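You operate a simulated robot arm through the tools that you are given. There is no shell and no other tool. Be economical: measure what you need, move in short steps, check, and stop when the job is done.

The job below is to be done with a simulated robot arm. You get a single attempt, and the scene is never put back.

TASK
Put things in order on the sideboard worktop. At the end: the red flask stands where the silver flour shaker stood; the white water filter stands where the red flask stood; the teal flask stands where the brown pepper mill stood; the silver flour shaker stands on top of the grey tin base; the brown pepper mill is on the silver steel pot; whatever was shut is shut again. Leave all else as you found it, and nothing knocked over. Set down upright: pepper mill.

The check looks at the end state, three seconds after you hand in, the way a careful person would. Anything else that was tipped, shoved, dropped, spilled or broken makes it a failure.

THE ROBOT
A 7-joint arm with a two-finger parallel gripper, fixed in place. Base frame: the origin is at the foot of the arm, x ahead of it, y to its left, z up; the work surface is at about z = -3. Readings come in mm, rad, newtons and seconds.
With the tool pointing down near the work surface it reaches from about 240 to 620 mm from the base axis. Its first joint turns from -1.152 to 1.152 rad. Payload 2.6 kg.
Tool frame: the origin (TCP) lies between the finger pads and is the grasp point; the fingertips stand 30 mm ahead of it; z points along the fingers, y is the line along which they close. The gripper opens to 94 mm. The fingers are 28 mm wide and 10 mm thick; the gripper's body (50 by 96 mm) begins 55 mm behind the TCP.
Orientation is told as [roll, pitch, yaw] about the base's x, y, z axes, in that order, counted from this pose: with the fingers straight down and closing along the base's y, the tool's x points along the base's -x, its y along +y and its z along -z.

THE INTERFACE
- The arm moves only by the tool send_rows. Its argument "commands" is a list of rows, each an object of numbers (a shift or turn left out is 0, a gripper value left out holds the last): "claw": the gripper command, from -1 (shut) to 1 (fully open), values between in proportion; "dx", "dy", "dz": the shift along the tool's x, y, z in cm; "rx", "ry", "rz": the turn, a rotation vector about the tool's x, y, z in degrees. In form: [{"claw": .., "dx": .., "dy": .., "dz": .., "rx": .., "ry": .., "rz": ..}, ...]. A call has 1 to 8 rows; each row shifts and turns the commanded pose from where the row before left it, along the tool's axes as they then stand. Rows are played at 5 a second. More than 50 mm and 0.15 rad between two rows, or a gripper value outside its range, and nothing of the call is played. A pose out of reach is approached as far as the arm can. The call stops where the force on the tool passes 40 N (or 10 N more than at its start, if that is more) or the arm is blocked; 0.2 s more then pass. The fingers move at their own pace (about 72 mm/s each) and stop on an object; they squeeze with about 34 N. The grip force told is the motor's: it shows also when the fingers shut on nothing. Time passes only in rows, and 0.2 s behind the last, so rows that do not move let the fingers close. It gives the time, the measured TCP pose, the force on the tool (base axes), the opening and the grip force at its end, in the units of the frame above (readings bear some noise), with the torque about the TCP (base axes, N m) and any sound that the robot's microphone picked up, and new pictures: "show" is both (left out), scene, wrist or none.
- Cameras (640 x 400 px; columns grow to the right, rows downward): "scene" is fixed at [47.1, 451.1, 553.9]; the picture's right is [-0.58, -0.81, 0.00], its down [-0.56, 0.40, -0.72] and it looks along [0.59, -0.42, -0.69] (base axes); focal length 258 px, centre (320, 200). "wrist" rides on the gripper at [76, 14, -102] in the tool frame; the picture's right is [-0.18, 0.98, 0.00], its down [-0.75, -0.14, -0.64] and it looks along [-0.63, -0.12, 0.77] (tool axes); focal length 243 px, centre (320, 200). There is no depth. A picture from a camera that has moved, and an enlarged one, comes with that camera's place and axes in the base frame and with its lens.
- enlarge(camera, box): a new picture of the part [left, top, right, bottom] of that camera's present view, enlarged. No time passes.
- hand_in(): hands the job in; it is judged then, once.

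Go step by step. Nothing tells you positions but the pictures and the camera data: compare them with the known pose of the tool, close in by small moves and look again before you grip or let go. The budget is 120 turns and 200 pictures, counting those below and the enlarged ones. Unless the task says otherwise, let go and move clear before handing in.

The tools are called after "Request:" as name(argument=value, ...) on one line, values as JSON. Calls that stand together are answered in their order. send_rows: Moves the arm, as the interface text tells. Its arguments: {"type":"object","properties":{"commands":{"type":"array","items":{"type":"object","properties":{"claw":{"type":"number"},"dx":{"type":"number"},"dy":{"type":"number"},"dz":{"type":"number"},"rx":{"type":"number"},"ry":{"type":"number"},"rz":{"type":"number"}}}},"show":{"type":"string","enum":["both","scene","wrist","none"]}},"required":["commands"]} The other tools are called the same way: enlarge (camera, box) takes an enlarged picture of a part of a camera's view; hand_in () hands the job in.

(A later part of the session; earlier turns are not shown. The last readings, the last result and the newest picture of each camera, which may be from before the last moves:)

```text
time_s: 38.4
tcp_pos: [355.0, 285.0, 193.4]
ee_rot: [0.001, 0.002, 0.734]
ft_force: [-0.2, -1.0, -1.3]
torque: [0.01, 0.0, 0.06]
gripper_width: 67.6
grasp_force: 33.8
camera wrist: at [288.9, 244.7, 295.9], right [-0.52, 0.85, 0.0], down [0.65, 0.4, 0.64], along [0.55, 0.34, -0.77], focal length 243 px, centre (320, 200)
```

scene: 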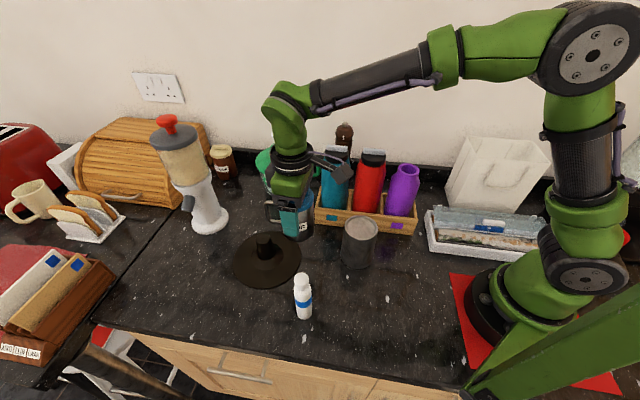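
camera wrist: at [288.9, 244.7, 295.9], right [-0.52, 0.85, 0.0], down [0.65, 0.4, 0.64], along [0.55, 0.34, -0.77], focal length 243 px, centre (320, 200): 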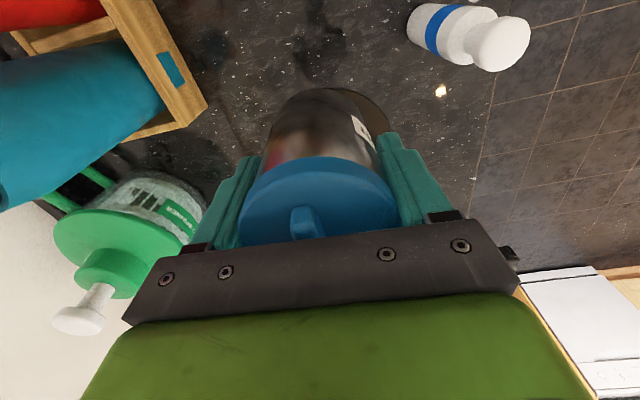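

Next I'll move outward 8.9 cm so the shaker sits above the stem, then look.

Request:
send_rows(commands=[{"dx": -3}, {"dx": -3}, {"dx": -2.85}, {}], show="both")

Request:
enlarge(camera="scene", box=[215, 150, 325, 290])

```text
time_s: 39.4
tcp_pos: [421.8, 343.7, 191.4]
ee_rot: [0.001, 0.001, 0.734]
ft_force: [0.5, 1.1, -1.8]
torque: [0.0, -0.01, 0.0]
gripper_width: 67.8
grasp_force: 34.4
camera wrist: at [355.4, 304.1, 295.0], right [-0.52, 0.85, 0.0], down [0.65, 0.4, 0.64], along [0.55, 0.33, -0.77], focal length 243 px, centre (320, 200)
```

scene: 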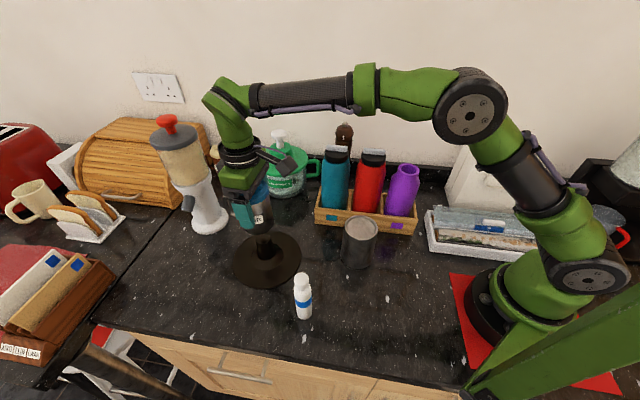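
wrist: 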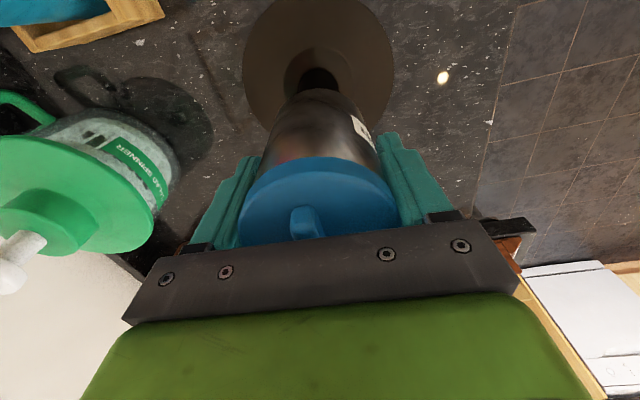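

```text
2.86 times, centred on (270, 220) of scene
camera zoom: at [47.1, 451.1, 553.9], right [-0.58, -0.81, 0.0], down [-0.56, 0.4, -0.72], along [0.59, -0.42, -0.69], focal length 736 px, centre (463, 143)
```

zoom: 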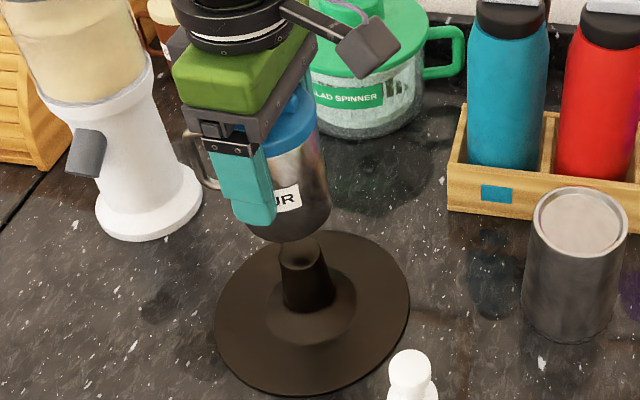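

In the wrist view the disc is aligned sideways. I'll enlarge it to check fore-aft alignment of the stem.

Request:
enlarge(camera="wrist", box=[230, 0, 410, 130])

Request:
enlarge(camera="scene", box=[240, 195, 300, 260])

```text
3.08 times, centred on (320, 65) of wrist
camera zoom: at [355.4, 304.1, 295.0], right [-0.52, 0.85, 0.0], down [0.65, 0.4, 0.64], along [0.55, 0.33, -0.77], focal length 746 px, centre (320, 615)
```

zoom: 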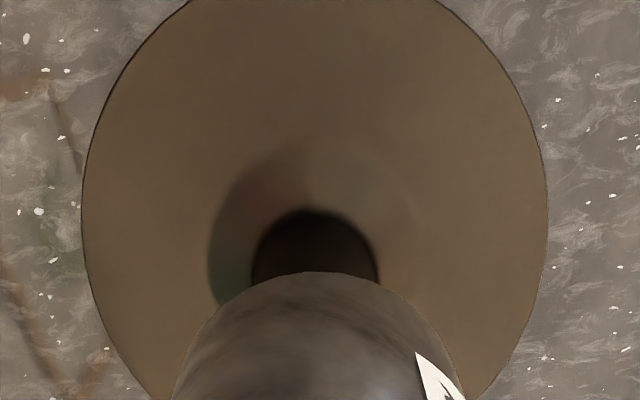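

```text
6.15 times, centred on (270, 228) of scene
camera zoom: at [47.1, 451.1, 553.9], right [-0.58, -0.81, 0.0], down [-0.56, 0.4, -0.72], along [0.59, -0.42, -0.69], focal length 1586 px, centre (628, 31)
```

zoom: 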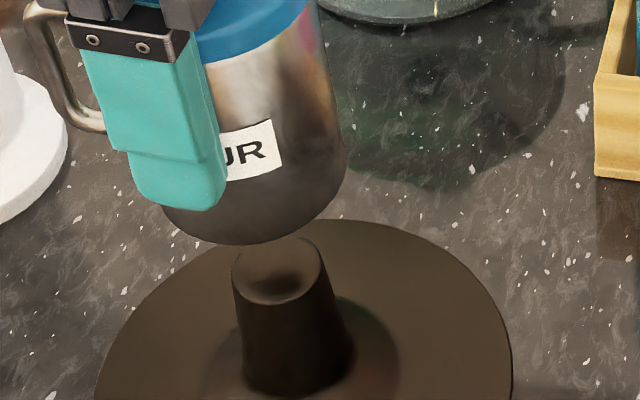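

The stem centre is within about 2 mm of the shaker's axis in both views, and its top is at z of about 78. I'll descend 42 mm, then look at the gap.

Request:
send_rows(commands=[{"dz": 2}, {"dz": 1.5}, {"dz": 0.7}, {}], show="scene")

Request:
enlarge(camera="scene", box=[240, 195, 300, 260])

```text
time_s: 40.4
tcp_pos: [421.3, 344.1, 149.7]
ee_rot: [0.0, 0.0, 0.733]
ft_force: [-0.5, -1.2, -2.3]
torque: [-0.02, 0.02, -0.01]
gripper_width: 68.2
grasp_force: 34.0
```

scene: 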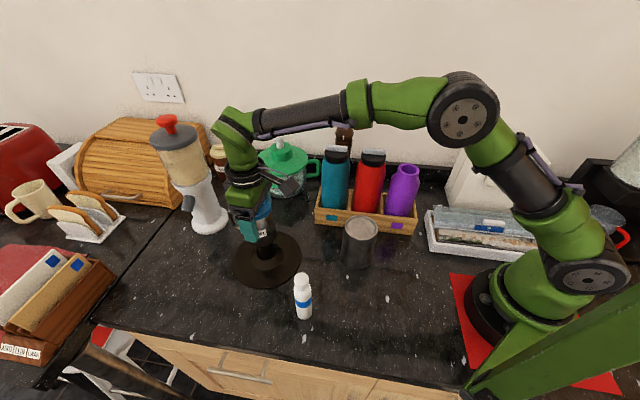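

```text
6.15 times, centred on (270, 228) of scene
camera zoom: at [47.1, 451.1, 553.9], right [-0.58, -0.81, 0.0], down [-0.56, 0.4, -0.72], along [0.59, -0.42, -0.69], focal length 1586 px, centre (628, 31)
```

zoom: 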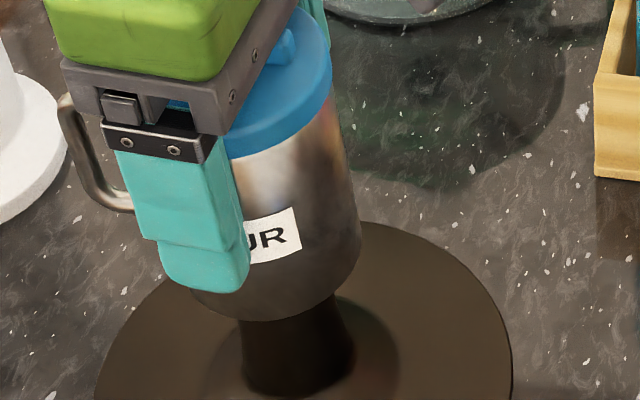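

There is still a small gap under the shaker. I'll creep down 2 mm at a time, watching the force.

Request:
send_rows(commands=[{"dz": 0.2}, {"dz": 0.2}, {}], show="none")

Request:
send_rows(commands=[{"dz": 0.2}, {}], show="none")

Request:
send_rows(commands=[{"dz": 0.2}, {}], show="none")

```text
time_s: 41.2
tcp_pos: [420.7, 343.9, 146.2]
ee_rot: [0.001, 0.0, 0.733]
ft_force: [0.7, 0.5, -2.8]
torque: [0.01, 0.01, 0.03]
gripper_width: 67.6
grasp_force: 34.6
```

```text
time_s: 41.8
tcp_pos: [420.1, 344.6, 143.9]
ee_rot: [0.0, 0.0, 0.731]
ft_force: [-0.9, -0.3, -2.6]
torque: [0.01, 0.0, 0.05]
gripper_width: 67.7
grasp_force: 33.8
```

```text
time_s: 42.4
tcp_pos: [420.5, 343.7, 142.6]
ee_rot: [0.0, 0.0, 0.733]
ft_force: [0.6, -0.2, -2.5]
torque: [-0.01, -0.02, 0.0]
gripper_width: 67.8
grasp_force: 34.3
```

Still no contact, so I'll continue creeping.

Request:
send_rows(commands=[{"dz": 0.15}, {}], show="none")

Request:
send_rows(commands=[{"dz": 0.15}, {}], show="none")

Request:
send_rows(commands=[{"dz": 0.15}, {}], show="scene")

Request:
enlarge(camera="scene", box=[240, 195, 300, 260])

```text
time_s: 43.0
tcp_pos: [420.0, 344.6, 140.3]
ee_rot: [-0.001, 0.002, 0.733]
ft_force: [0.1, -1.2, -2.1]
torque: [-0.01, -0.01, 0.0]
gripper_width: 67.7
grasp_force: 34.1
```

```text
time_s: 43.6
tcp_pos: [421.1, 345.0, 141.0]
ee_rot: [-0.001, -0.002, 0.734]
ft_force: [-1.6, -1.8, 6.0]
torque: [0.0, 0.02, 0.01]
gripper_width: 67.6
grasp_force: 33.8
```

```text
time_s: 44.2
tcp_pos: [421.6, 344.8, 140.9]
ee_rot: [0.0, -0.005, 0.733]
ft_force: [-5.0, -3.7, 21.1]
torque: [-0.08, 0.14, -0.03]
gripper_width: 67.7
grasp_force: 33.9
```

scene: 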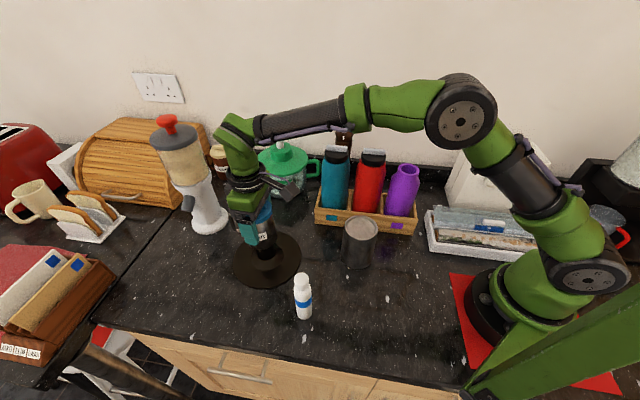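

```text
6.15 times, centred on (270, 228) of scene
camera zoom: at [47.0, 451.0, 554.0], right [-0.58, -0.81, 0.0], down [-0.56, 0.4, -0.72], along [0.59, -0.42, -0.69], focal length 1586 px, centre (628, 31)
```

zoom: 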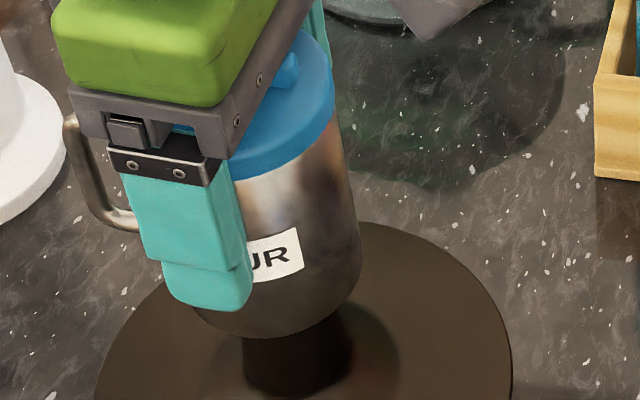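

The shaker is on the stem with 21 N of contact force. I'll relieve the pressure before opening.

Request:
send_rows(commands=[{"dz": -0.15}, {}], show="none")

Request:
send_rows(commands=[{"dz": -0.05}, {}], show="none")

```text
time_s: 44.8
tcp_pos: [420.8, 343.5, 140.5]
ee_rot: [-0.001, -0.003, 0.735]
ft_force: [5.1, 3.7, 14.2]
torque: [0.45, -0.34, -0.03]
gripper_width: 68.0
grasp_force: 34.6
```

```text
time_s: 45.4
tcp_pos: [421.6, 346.0, 140.9]
ee_rot: [0.0, -0.001, 0.733]
ft_force: [2.3, 3.5, 12.3]
torque: [0.29, -0.36, 0.03]
gripper_width: 67.8
grasp_force: 33.9
```

Request:
send_rows(commands=[{"dz": -0.1}, {}], show="none")

Request:
send_rows(commands=[{"dz": -0.05}, {}], show="none")

```text
time_s: 46.0
tcp_pos: [421.0, 343.6, 139.8]
ee_rot: [0.001, 0.002, 0.733]
ft_force: [1.6, 0.9, 6.0]
torque: [0.2, -0.18, 0.02]
gripper_width: 67.8
grasp_force: 33.5
```

```text
time_s: 46.6
tcp_pos: [420.1, 344.2, 141.6]
ee_rot: [-0.001, 0.003, 0.733]
ft_force: [0.5, -0.5, -1.3]
torque: [0.02, -0.04, -0.02]
gripper_width: 67.8
grasp_force: 33.3
```

It is now just touching. Before I release, I'll double-check the centring from the wrist view.

Request:
send_rows(commands=[{}], show="wrist")

Request:
enlarge(camera="wrist", box=[220, 0, 420, 150])

Request:
enlarge(camera="scene", box=[240, 205, 300, 270])

```text
time_s: 47.0
tcp_pos: [420.4, 344.3, 141.4]
ee_rot: [0.0, 0.002, 0.733]
ft_force: [-0.8, -0.2, -1.5]
torque: [0.01, -0.06, 0.01]
gripper_width: 67.8
grasp_force: 34.3
camera wrist: at [354.3, 304.0, 243.8], right [-0.52, 0.85, 0.0], down [0.65, 0.4, 0.64], along [0.55, 0.33, -0.77], focal length 243 px, centre (320, 200)
```

wrist: 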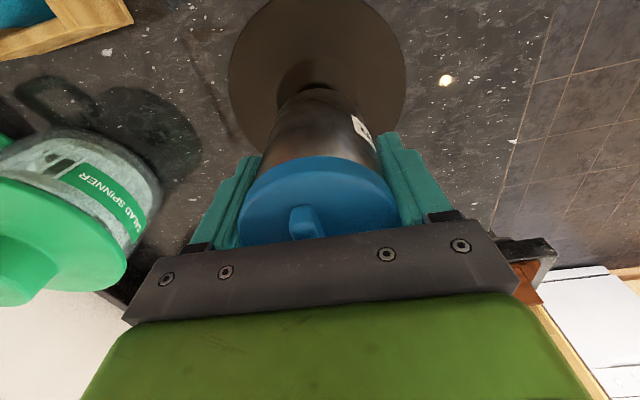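

```text
2.67 times, centred on (320, 75) of wrist
camera zoom: at [354.3, 304.0, 243.8], right [-0.52, 0.85, 0.0], down [0.65, 0.4, 0.64], along [0.55, 0.33, -0.77], focal length 647 px, centre (320, 533)
```

zoom: 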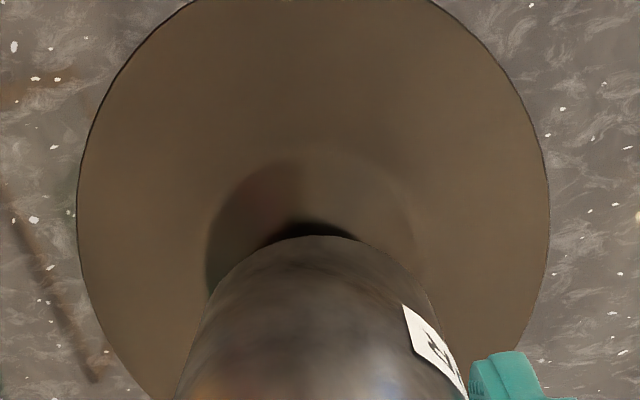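

```text
6.15 times, centred on (270, 238) of scene
camera zoom: at [47.1, 451.1, 553.9], right [-0.58, -0.81, 0.0], down [-0.56, 0.4, -0.72], along [0.59, -0.42, -0.69], focal length 1586 px, centre (628, -31)
```

zoom: 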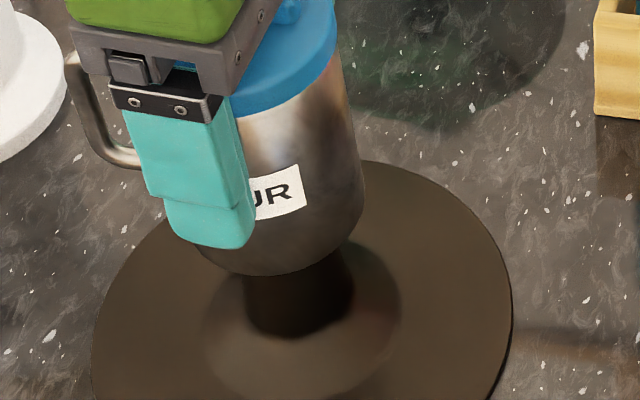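

The centring is good to a few mm once the handle's weight is counted. I'll lower a hair and open gently.

Request:
send_rows(commands=[{"dz": 0.04}, {"claw": 0.5}, {"claw": 0.6}, {"claw": 0.75}, {"claw": 0.9}, {}], show="both")

Request:
enlarge(camera="scene", box=[240, 175, 300, 260])

```text
time_s: 48.4
tcp_pos: [421.0, 345.3, 141.4]
ee_rot: [-0.001, 0.0, 0.732]
ft_force: [0.1, -0.4, 0.2]
torque: [-0.01, -0.03, 0.01]
gripper_width: 89.3
grasp_force: 0.1
camera wrist: at [354.4, 303.9, 243.6], right [-0.52, 0.85, 0.0], down [0.65, 0.4, 0.64], along [0.55, 0.33, -0.77], focal length 243 px, centre (320, 200)
```

scene: 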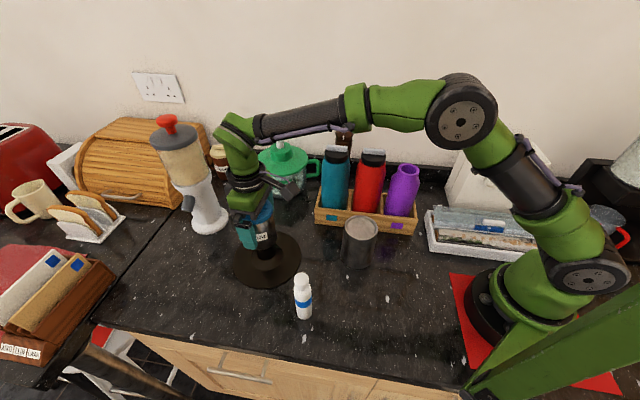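
wrist: 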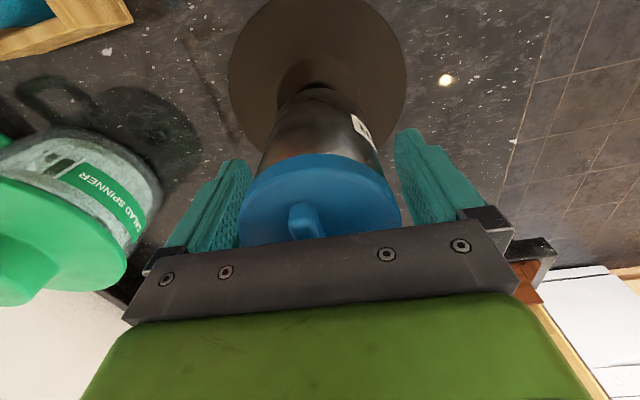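

```text
4.71 times, centred on (270, 218) of scene
camera zoom: at [47.1, 451.1, 553.9], right [-0.58, -0.81, 0.0], down [-0.56, 0.4, -0.72], along [0.59, -0.42, -0.69], focal length 1213 px, centre (555, 118)
```

zoom: 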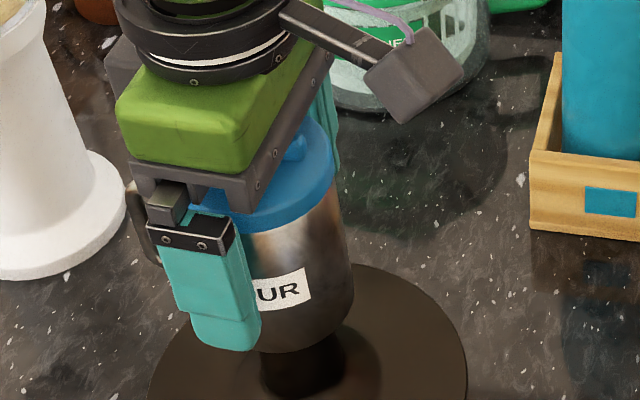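

The shaker stands free on the base. I'll rise straight up, then pull back inward, since the reach shrinks with height.

Request:
send_rows(commands=[{"dz": -1}, {"dz": -3}, {"dz": -3}, {"dz": -3}, {"dx": 4}, {"dx": 4}, {"dx": 2, "dz": -4}, {}], show="both")

Request:
enlarge(camera="scene", box=[230, 120, 450, 290])

```text
time_s: 50.2
tcp_pos: [344.6, 277.5, 282.0]
ee_rot: [0.0, 0.001, 0.735]
ft_force: [1.5, -0.4, 0.1]
torque: [0.02, 0.01, -0.03]
gripper_width: 89.4
grasp_force: 0.0
camera wrist: at [278.9, 236.6, 384.1], right [-0.52, 0.85, 0.0], down [0.65, 0.4, 0.64], along [0.55, 0.33, -0.77], focal length 243 px, centre (320, 200)
```

scene: 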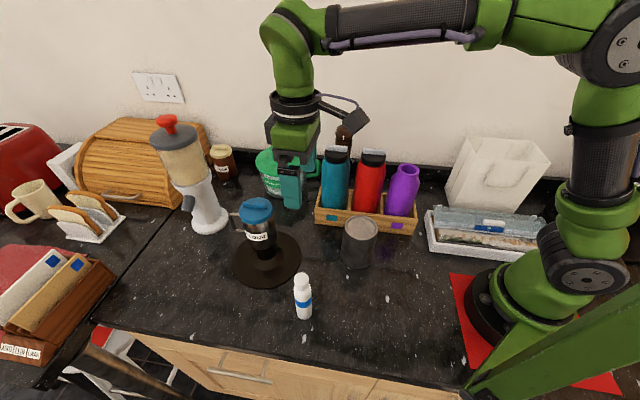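
wrist: 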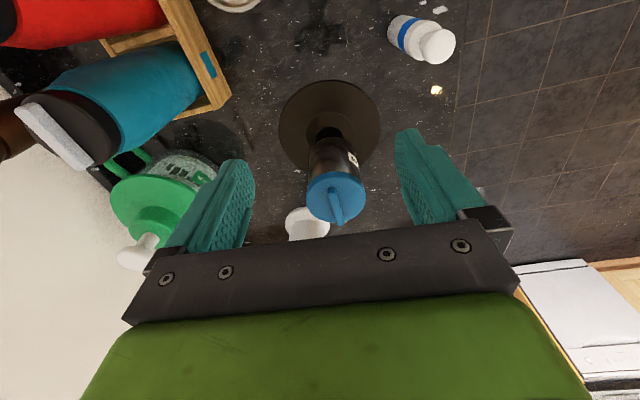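

```text
2.35 times, centred on (340, 205) of scene
camera zoom: at [47.1, 451.1, 553.9], right [-0.58, -0.81, 0.0], down [-0.56, 0.4, -0.72], along [0.59, -0.42, -0.69], focal length 607 px, centre (273, 188)
```

zoom: 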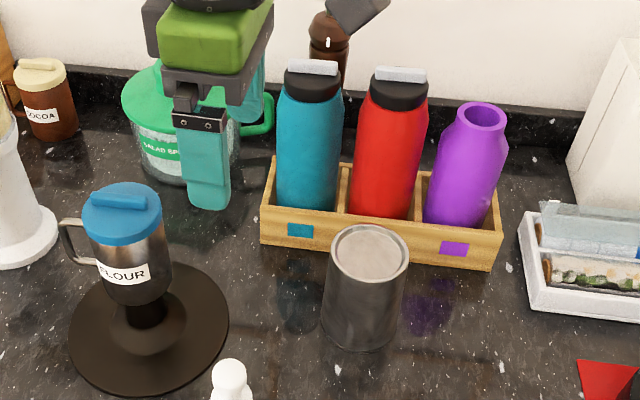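

The shaker stands well. Next is the pepper mill: triangulation gives (537, 11) with its top at z of about 215. I'll turn to yaw -42° and view it from above.

Request:
send_rows(commands=[{"dz": -3, "rz": 8}, {"dz": -3, "rz": 8}, {"rz": 8}, {"rz": 8}, {"rz": 8}, {"rz": 8}, {"rz": 8}, {"rz": 8}], show="none")

Request:
send_rows(commands=[{"rz": 8}, {"rz": 8}, {"rz": 4}, {"dx": -4.3, "dy": -1.2}, {"dx": -4.3, "dy": -1.2}, {"dx": -4.3, "dy": -1.2}, {"dx": -4.3, "dy": -1.2}, {"dx": -4.3, "dy": -1.2}], show="none")

Request:
send_rows(commands=[{"dx": -4.3, "dy": -1.2}, {}], show="both")

Request:
enlarge(camera="wrist", box=[220, 0, 420, 150])

```text
time_s: 52.0
tcp_pos: [347.5, 276.5, 341.8]
ee_rot: [0.0, -0.001, -0.386]
ft_force: [0.9, -1.0, -0.4]
torque: [0.0, -0.05, 0.01]
gripper_width: 89.3
grasp_force: 0.0
```

```text
time_s: 53.8
tcp_pos: [467.0, 88.8, 341.1]
ee_rot: [0.001, 0.001, -0.731]
ft_force: [0.3, -0.2, 0.4]
torque: [-0.05, 0.01, 0.02]
gripper_width: 89.5
grasp_force: 0.0
```

```text
time_s: 54.4
tcp_pos: [490.8, 50.4, 340.9]
ee_rot: [0.001, -0.001, -0.733]
ft_force: [0.6, 0.3, 0.7]
torque: [0.01, -0.02, -0.01]
gripper_width: 89.2
grasp_force: 0.2
camera wrist: at [444.0, 112.4, 443.1], right [0.79, 0.61, 0.0], down [0.47, -0.61, 0.64], along [0.39, -0.51, -0.77], focal length 243 px, centre (320, 200)
```

scene: 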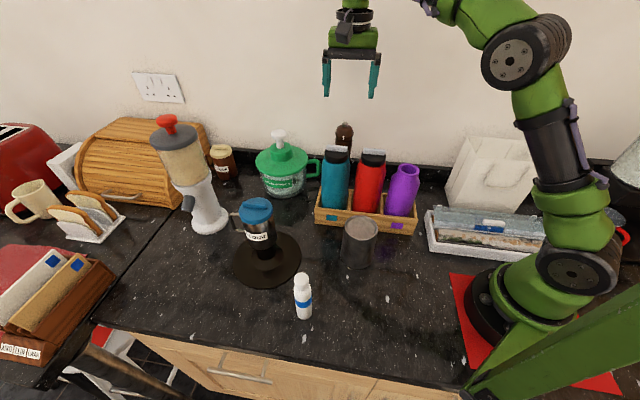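
wrist: 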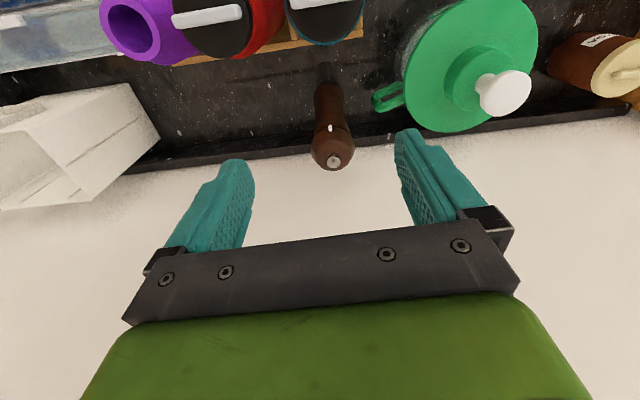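

```text
2.67 times, centred on (320, 75) of wrist
camera zoom: at [444.0, 112.4, 443.1], right [0.79, 0.61, 0.0], down [0.47, -0.61, 0.64], along [0.39, -0.51, -0.77], focal length 647 px, centre (320, 533)
```

zoom: 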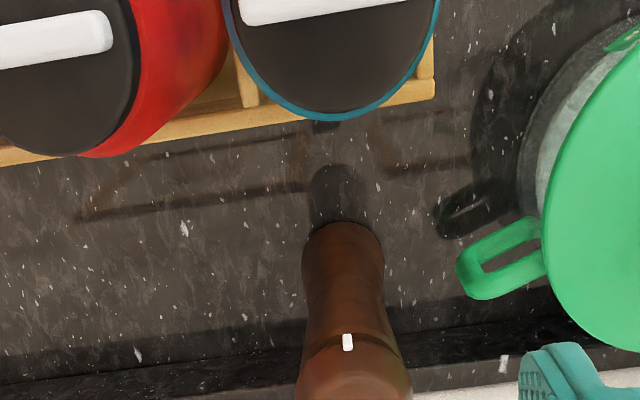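

The mill's axis is at about (541, 12). I'll lower to z 285, move above it, and check.

Request:
send_rows(commands=[{"dz": 3}, {"dz": 2.6}, {"dx": -3.2, "dy": 0.3}, {"dx": -3.15, "dy": 0.25}, {}], show="wrist")

Request:
enlarge(camera="wrist", box=[220, 60, 420, 210])

```text
time_s: 55.6
tcp_pos: [542.0, 13.1, 284.8]
ee_rot: [0.0, -0.001, -0.732]
ft_force: [0.9, 0.8, -0.1]
torque: [-0.01, 0.02, -0.02]
gripper_width: 89.4
grasp_force: 0.1
camera wrist: at [493.7, 73.6, 387.1], right [0.79, 0.61, 0.0], down [0.47, -0.61, 0.64], along [0.39, -0.51, -0.77], focal length 243 px, centre (320, 200)
```

wrist: 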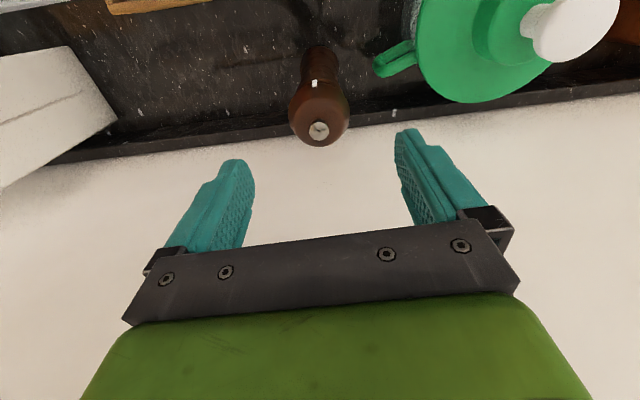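

```text
2.67 times, centred on (320, 135) of wrist
camera zoom: at [493.7, 73.6, 387.1], right [0.79, 0.61, 0.0], down [0.47, -0.61, 0.64], along [0.39, -0.51, -0.77], focal length 647 px, centre (320, 373)
```

zoom: 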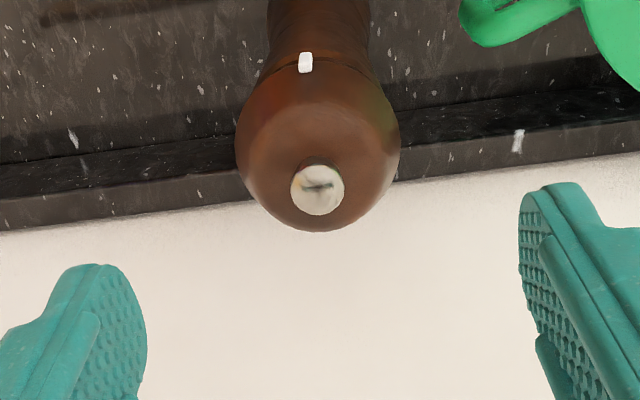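

It is centred. I'll descend to z 172 and close.

Request:
send_rows(commands=[{"dz": 4}, {"dz": 4}, {"dz": 3.2}, {}, {"claw": -1}, {}, {}, {}], show="both")

```text
time_s: 57.4
tcp_pos: [540.4, 13.2, 173.8]
ee_rot: [-0.001, 0.002, -0.732]
ft_force: [-0.1, -0.4, -0.3]
torque: [-0.01, 0.01, 0.0]
gripper_width: 51.9
grasp_force: 34.0
camera wrist: at [493.3, 74.6, 275.9], right [0.79, 0.61, 0.0], down [0.47, -0.61, 0.64], along [0.39, -0.51, -0.77], focal length 243 px, centre (320, 200)
```

scene: 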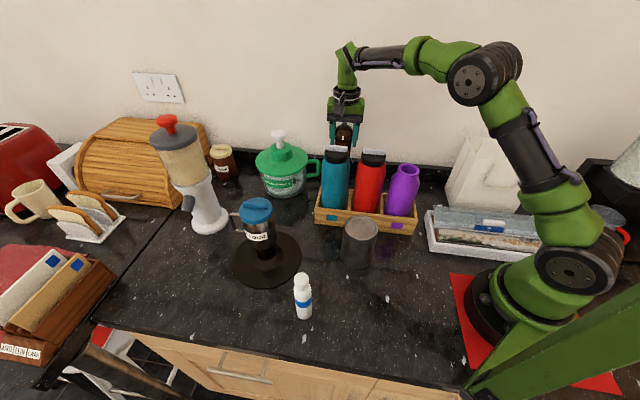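
wrist: 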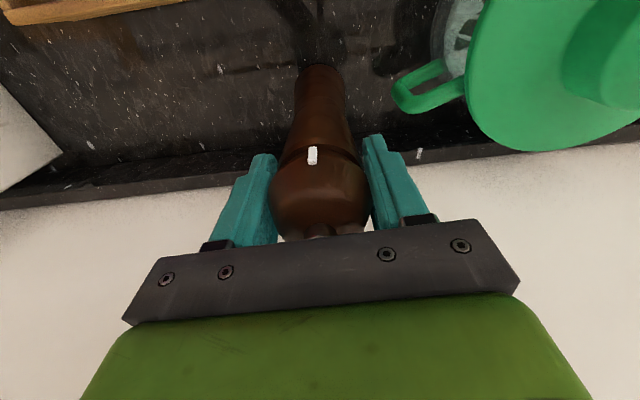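

The mill is gripped. I'll lift it a little, slide along the wall over the empty shaker spot where the radius is shorter, then lift high.

Request:
send_rows(commands=[{"dz": -2}, {"dz": -3}, {"dy": -4.0}, {"dy": -4.0}, {"dy": -4.0}, {"dy": -3.0}, {}], show="both")

```text
time_s: 59.0
tcp_pos: [441.3, -98.5, 223.8]
ee_rot: [0.001, 0.0, -0.732]
ft_force: [-0.4, -0.4, -2.6]
torque: [-0.01, -0.03, 0.03]
gripper_width: 51.8
grasp_force: 33.8
camera wrist: at [394.0, -36.4, 325.9], right [0.79, 0.61, 0.0], down [0.47, -0.61, 0.64], along [0.39, -0.51, -0.77], focal length 243 px, centre (320, 200)
```

scene: 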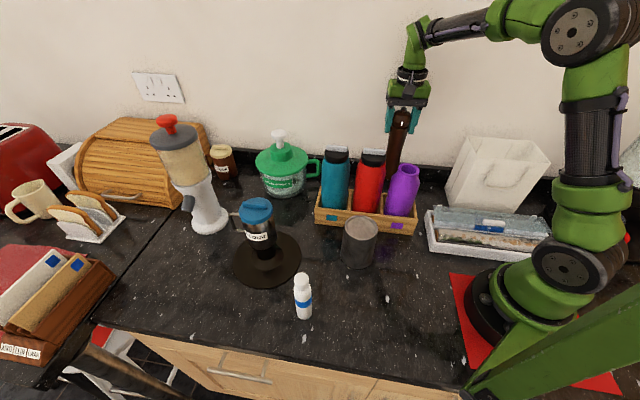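
wrist: 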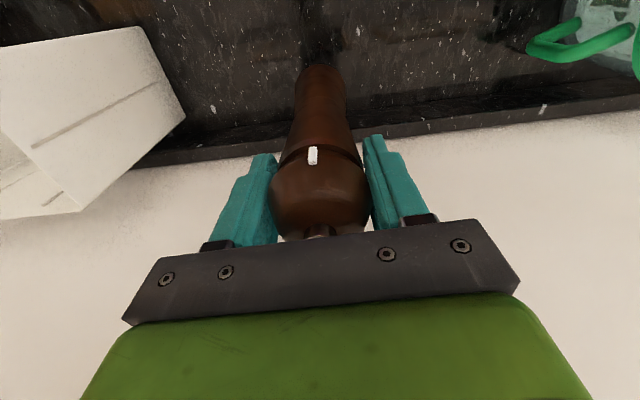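

Now I'll lift high and carry the mill over toward the pot at about (297, 156).

Request:
send_rows(commands=[{"dz": -4.2}, {"dz": -4.2}, {"dz": -4.2}, {"dz": -4.2}, {"dz": -3.5}, {}], show="none")

Request:
send_rows(commands=[{"dx": 3.95, "dy": 1.3}, {"dx": 3.95, "dy": 1.3}, {"dx": 3.95, "dy": 1.3}, {"dx": 3.95, "dy": 1.3}, {"dx": 3.95, "dy": 1.3}, {"dx": 3.95, "dy": 1.3}, {"dx": 3.95, "dy": 1.3}, {}], show="both")

```text
time_s: 60.4
tcp_pos: [441.0, -99.6, 427.1]
ee_rot: [0.0, 0.0, -0.733]
ft_force: [0.5, 0.4, -2.5]
torque: [-0.01, 0.0, 0.01]
gripper_width: 51.8
grasp_force: 33.7
```

```text
time_s: 62.2
tcp_pos: [296.9, 155.0, 426.5]
ee_rot: [0.0, 0.001, -0.732]
ft_force: [0.3, 0.2, -2.6]
torque: [-0.03, -0.02, 0.01]
gripper_width: 51.9
grasp_force: 34.2
camera wrist: at [249.5, 216.7, 528.3], right [0.79, 0.61, 0.0], down [0.47, -0.61, 0.64], along [0.39, -0.51, -0.77], focal length 243 px, centre (320, 200)
```

scene: 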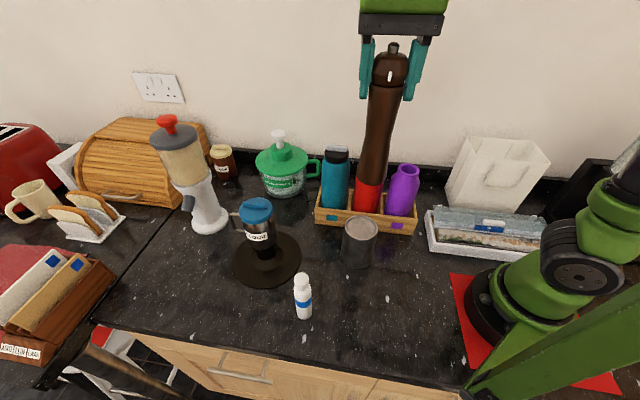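
wrist: 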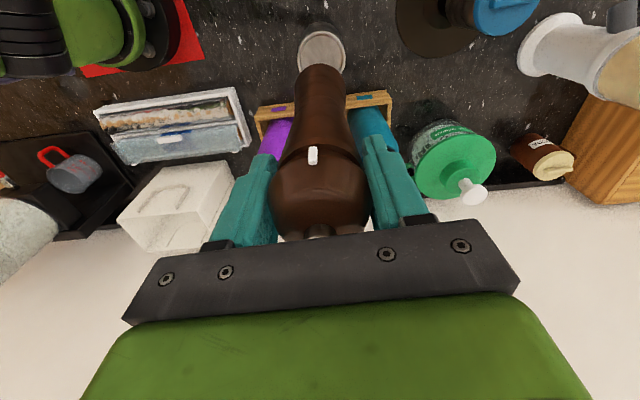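

The pot top is visible just beyond the mill's foot. I'll measure it in both views.

Request:
enlarge(camera="wrist", box=[270, 10, 370, 90])

Request:
enlarge(camera="scene", box=[330, 160, 400, 275])

```text
5.00 times, centred on (320, 50) of wrist
camera zoom: at [249.5, 216.7, 528.3], right [0.79, 0.61, 0.0], down [0.47, -0.61, 0.64], along [0.39, -0.51, -0.77], focal length 1213 px, centre (320, 950)
```

zoom: 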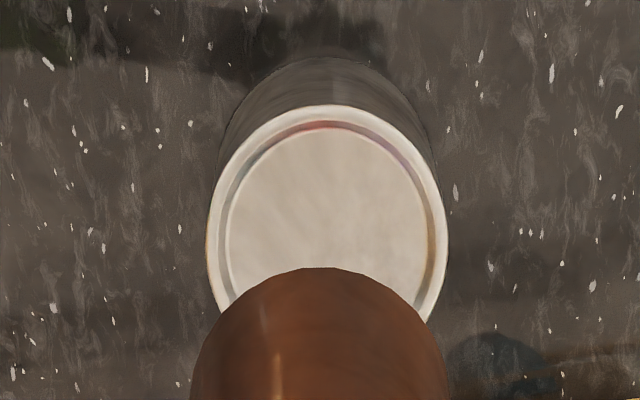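

```text
3.48 times, centred on (365, 218) of scene
camera zoom: at [47.1, 451.1, 553.9], right [-0.58, -0.81, 0.0], down [-0.56, 0.4, -0.72], along [0.59, -0.42, -0.69], focal length 897 px, centre (164, 139)
```

zoom: 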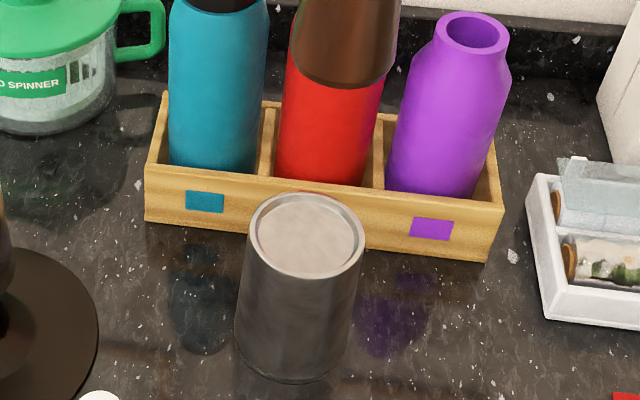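

Relative to the pot's centre, the mill's foot is off by only about 4 mm. I'll correct that and descend to leave a gap of roughly 30 mm.

Request:
send_rows(commands=[{"dx": 0.4, "dz": 3}, {"dz": 4}, {"dz": 3}, {}], show="both")

Request:
enlarge(camera="wrist", box=[270, 10, 370, 90])

Request:
enlarge(camera="scene", box=[330, 160, 400, 275])

```text
time_s: 63.2
tcp_pos: [293.0, 157.3, 326.4]
ee_rot: [0.0, 0.0, -0.733]
ft_force: [0.7, -0.4, -2.5]
torque: [0.02, 0.03, 0.0]
gripper_width: 51.9
grasp_force: 33.3
camera wrist: at [245.8, 218.1, 428.1], right [0.79, 0.61, 0.0], down [0.47, -0.61, 0.64], along [0.39, -0.51, -0.77], focal length 243 px, centre (320, 200)
```

scene: 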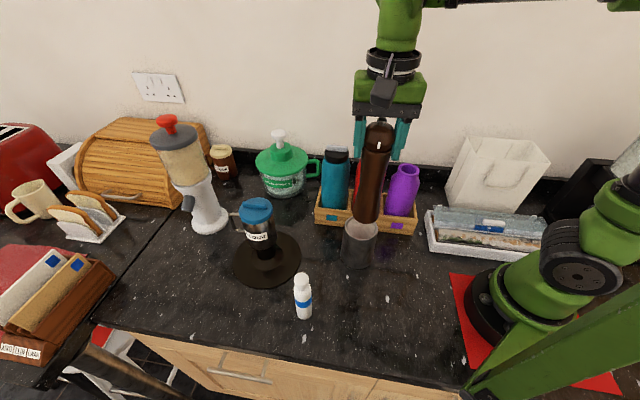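
wrist: 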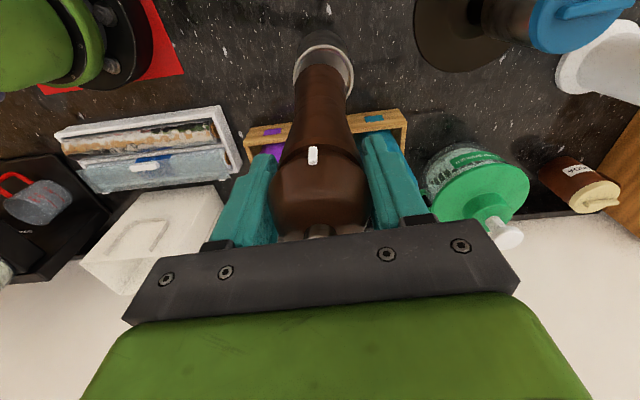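

```text
5.00 times, centred on (320, 50) of wrist
camera zoom: at [245.8, 218.1, 428.1], right [0.79, 0.61, 0.0], down [0.47, -0.61, 0.64], along [0.39, -0.51, -0.77], focal length 1213 px, centre (320, 950)
```

zoom: 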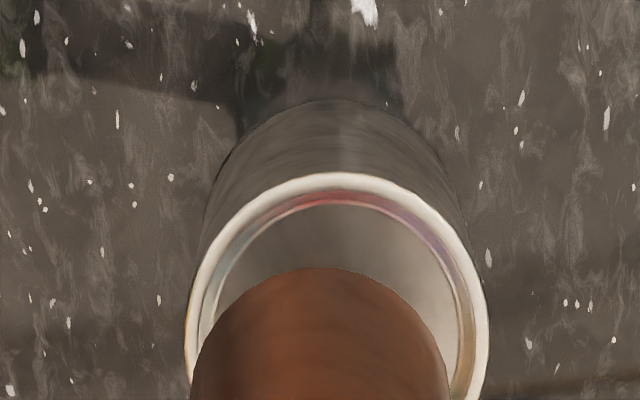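

```text
3.48 times, centred on (365, 218) of scene
camera zoom: at [47.1, 451.1, 553.9], right [-0.58, -0.81, 0.0], down [-0.56, 0.4, -0.72], along [0.59, -0.42, -0.69], focal length 897 px, centre (164, 139)
```

zoom: 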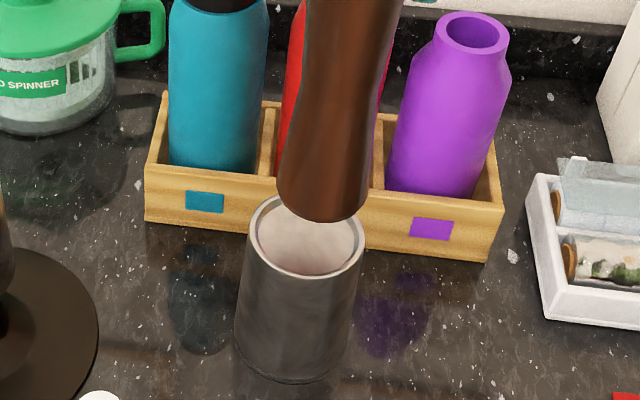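

Both views say to shift about 4.5 mm along tool y. I'll do that, descend another 25 mm and re-check.

Request:
send_rows(commands=[{"dy": 0.45, "dz": 1.5}, {"dz": 1.0}, {}], show="both")

Request:
enlarge(camera="wrist", box=[270, 10, 370, 90])

Request:
enlarge(camera="scene", box=[330, 190, 400, 265])

```text
time_s: 64.0
tcp_pos: [296.6, 160.9, 301.2]
ee_rot: [0.001, 0.0, -0.731]
ft_force: [-0.1, -0.2, -2.3]
torque: [-0.01, 0.01, -0.01]
gripper_width: 51.9
grasp_force: 34.1
camera wrist: at [248.9, 221.6, 403.5], right [0.79, 0.61, 0.0], down [0.47, -0.61, 0.64], along [0.39, -0.51, -0.77], focal length 243 px, centre (320, 200)
```

scene: 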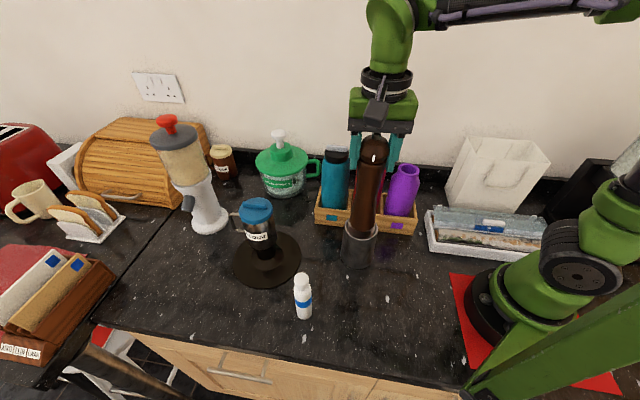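
wrist: 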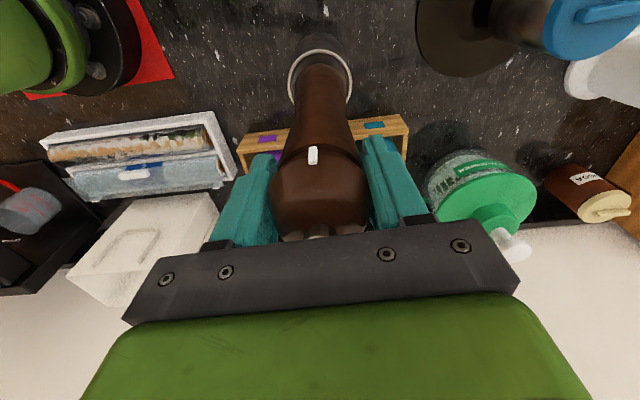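

```text
5.00 times, centred on (320, 50) of wrist
camera zoom: at [248.9, 221.6, 403.5], right [0.79, 0.61, 0.0], down [0.47, -0.61, 0.64], along [0.39, -0.51, -0.77], focal length 1213 px, centre (320, 950)
```

zoom: 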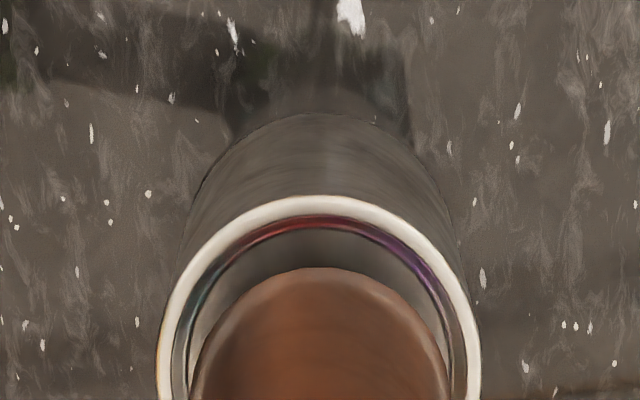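

```text
5.33 times, centred on (365, 228) of scene
camera zoom: at [47.1, 451.1, 553.9], right [-0.58, -0.81, 0.0], down [-0.56, 0.4, -0.72], along [0.59, -0.42, -0.69], focal length 1375 px, centre (80, 53)
```

zoom: 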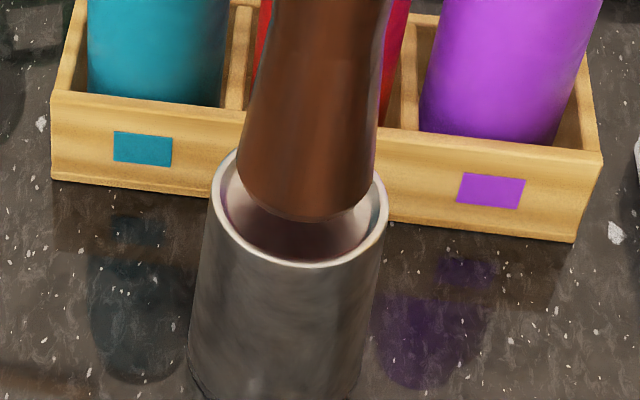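

Alignment is good in both views. I'll creep down to contact.

Request:
send_rows(commands=[{"dz": 0.8}, {"dz": 0.3}, {}], show="none")

Request:
send_rows(commands=[{"dz": 0.2}, {}], show="none")

Request:
send_rows(commands=[{"dz": 0.2}, {}], show="none")

Request:
send_rows(commands=[{"dz": 0.15}, {}], show="none")

```text
time_s: 64.8
tcp_pos: [296.2, 161.0, 291.0]
ee_rot: [0.0, 0.0, -0.733]
ft_force: [0.0, 0.3, -2.5]
torque: [-0.02, -0.02, 0.0]
gripper_width: 51.7
grasp_force: 34.0
```

```text
time_s: 65.4
tcp_pos: [295.2, 160.1, 288.6]
ee_rot: [0.0, 0.001, -0.732]
ft_force: [0.1, 0.9, -3.0]
torque: [0.01, 0.01, 0.02]
gripper_width: 51.8
grasp_force: 34.0
```

```text
time_s: 66.0
tcp_pos: [296.1, 160.4, 288.1]
ee_rot: [0.003, -0.004, -0.732]
ft_force: [-1.8, -1.9, 19.4]
torque: [-0.37, 0.36, -0.02]
gripper_width: 51.7
grasp_force: 33.8
```

```text
time_s: 66.6
tcp_pos: [296.9, 160.1, 287.2]
ee_rot: [0.005, -0.004, -0.733]
ft_force: [-0.7, -2.6, 34.2]
torque: [-0.43, 0.16, 0.0]
gripper_width: 51.5
grasp_force: 33.5
```

Contact at z of about 288. I'll back off to a light touch and look.

Request:
send_rows(commands=[{"dz": -0.25}, {}], show="both")

Request:
enlarge(camera="wrist", box=[270, 20, 370, 100])

Request:
enlarge(camera="scene", box=[340, 205, 385, 255])

```text
time_s: 67.2
tcp_pos: [296.5, 158.6, 286.3]
ee_rot: [-0.001, 0.001, -0.731]
ft_force: [5.0, 0.4, 7.6]
torque: [-0.05, -0.88, -0.03]
gripper_width: 51.3
grasp_force: 33.9
camera wrist: at [248.8, 221.7, 389.0], right [0.79, 0.61, 0.0], down [0.47, -0.61, 0.64], along [0.39, -0.51, -0.77], focal length 243 px, centre (320, 200)
```

scene: 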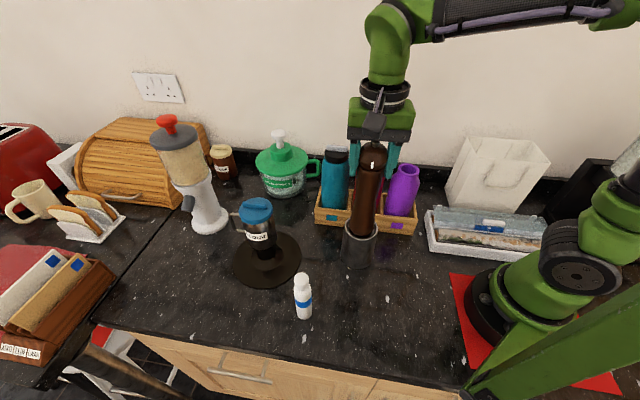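
wrist: 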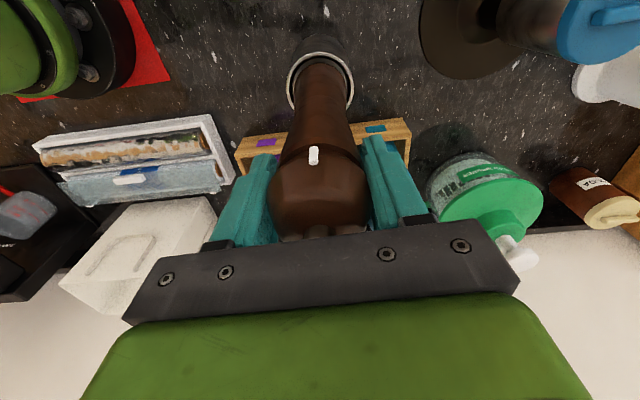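

```text
5.00 times, centred on (320, 60) of wrist
camera zoom: at [248.8, 221.7, 389.0], right [0.79, 0.61, 0.0], down [0.47, -0.61, 0.64], along [0.39, -0.51, -0.77], focal length 1213 px, centre (320, 900)
```

zoom: 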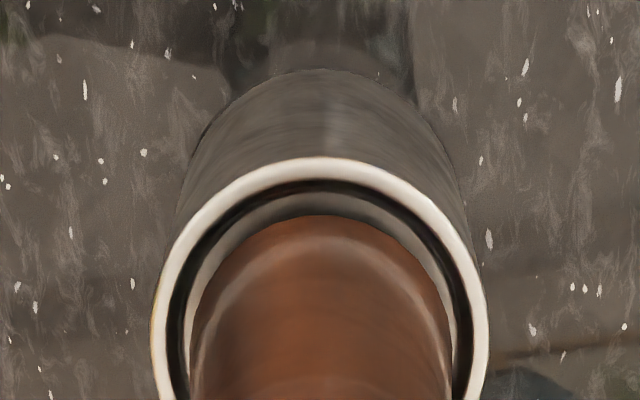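

```text
8.00 times, centred on (362, 230) of scene
camera zoom: at [47.1, 451.1, 553.9], right [-0.58, -0.81, 0.0], down [-0.56, 0.4, -0.72], along [0.59, -0.42, -0.69], focal length 2062 px, centre (-20, -40)
```

zoom: 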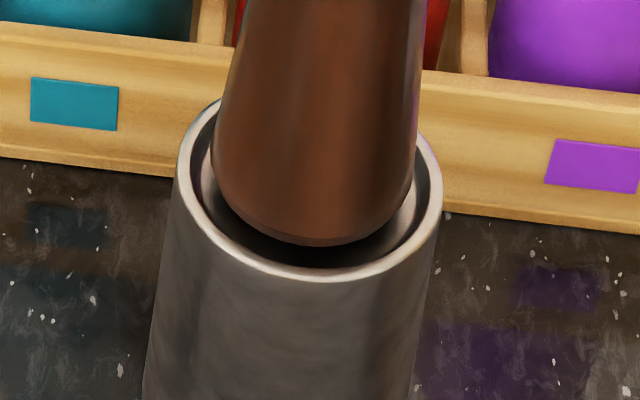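

The mill's foot sits inside the pot's rim with a gap all around. I'll relieve the remaining force.

Request:
send_rows(commands=[{"dz": -0.05}, {}], show="none")

Request:
send_rows(commands=[{"dz": -0.05}, {}], show="none")

```text
time_s: 67.8
tcp_pos: [296.1, 158.9, 286.3]
ee_rot: [-0.004, 0.003, -0.733]
ft_force: [-0.2, 0.2, -2.0]
torque: [-0.02, 0.02, 0.02]
gripper_width: 51.4
grasp_force: 34.1
```

```text
time_s: 68.4
tcp_pos: [296.5, 159.9, 289.0]
ee_rot: [0.001, 0.002, -0.733]
ft_force: [1.2, 0.4, -2.9]
torque: [0.03, -0.02, 0.0]
gripper_width: 51.4
grasp_force: 33.5
```

Request:
send_rows(commands=[{"dz": 0.07}, {"claw": 0.2}, {"claw": 0.4}, {"claw": 0.6}, {"claw": 0.9}, {}], show="both")

Request:
enlarge(camera="scene", box=[320, 130, 420, 275])

```text
time_s: 69.8
tcp_pos: [296.3, 159.0, 288.5]
ee_rot: [0.0, 0.0, -0.734]
ft_force: [-0.7, 0.3, -0.4]
torque: [0.01, -0.03, 0.0]
gripper_width: 89.3
grasp_force: 0.1
camera wrist: at [248.8, 221.7, 390.2], right [0.79, 0.61, 0.0], down [0.47, -0.61, 0.64], along [0.39, -0.51, -0.77], focal length 243 px, centre (320, 200)
```

scene: 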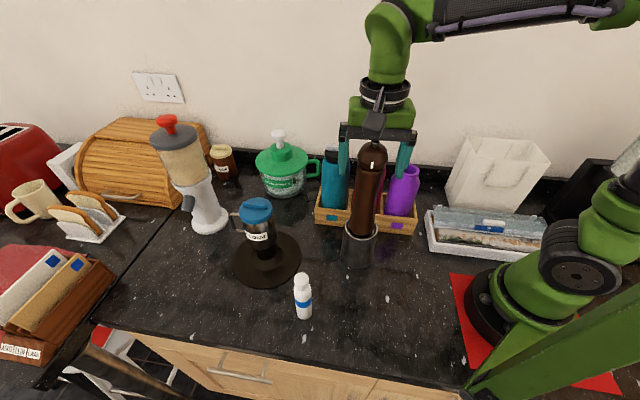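
wrist: 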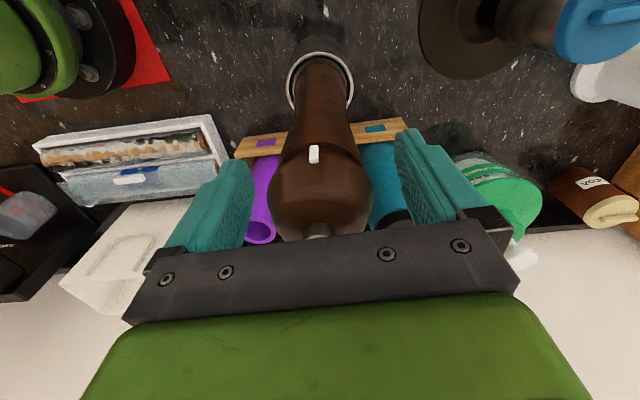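

```text
2.76 times, centred on (370, 202) of scene
camera zoom: at [47.1, 451.1, 553.9], right [-0.58, -0.81, 0.0], down [-0.56, 0.4, -0.72], along [0.59, -0.42, -0.69], focal length 711 px, centre (182, 193)
```

zoom: 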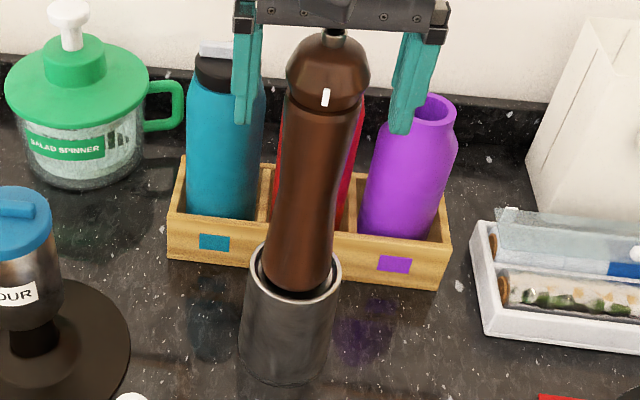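

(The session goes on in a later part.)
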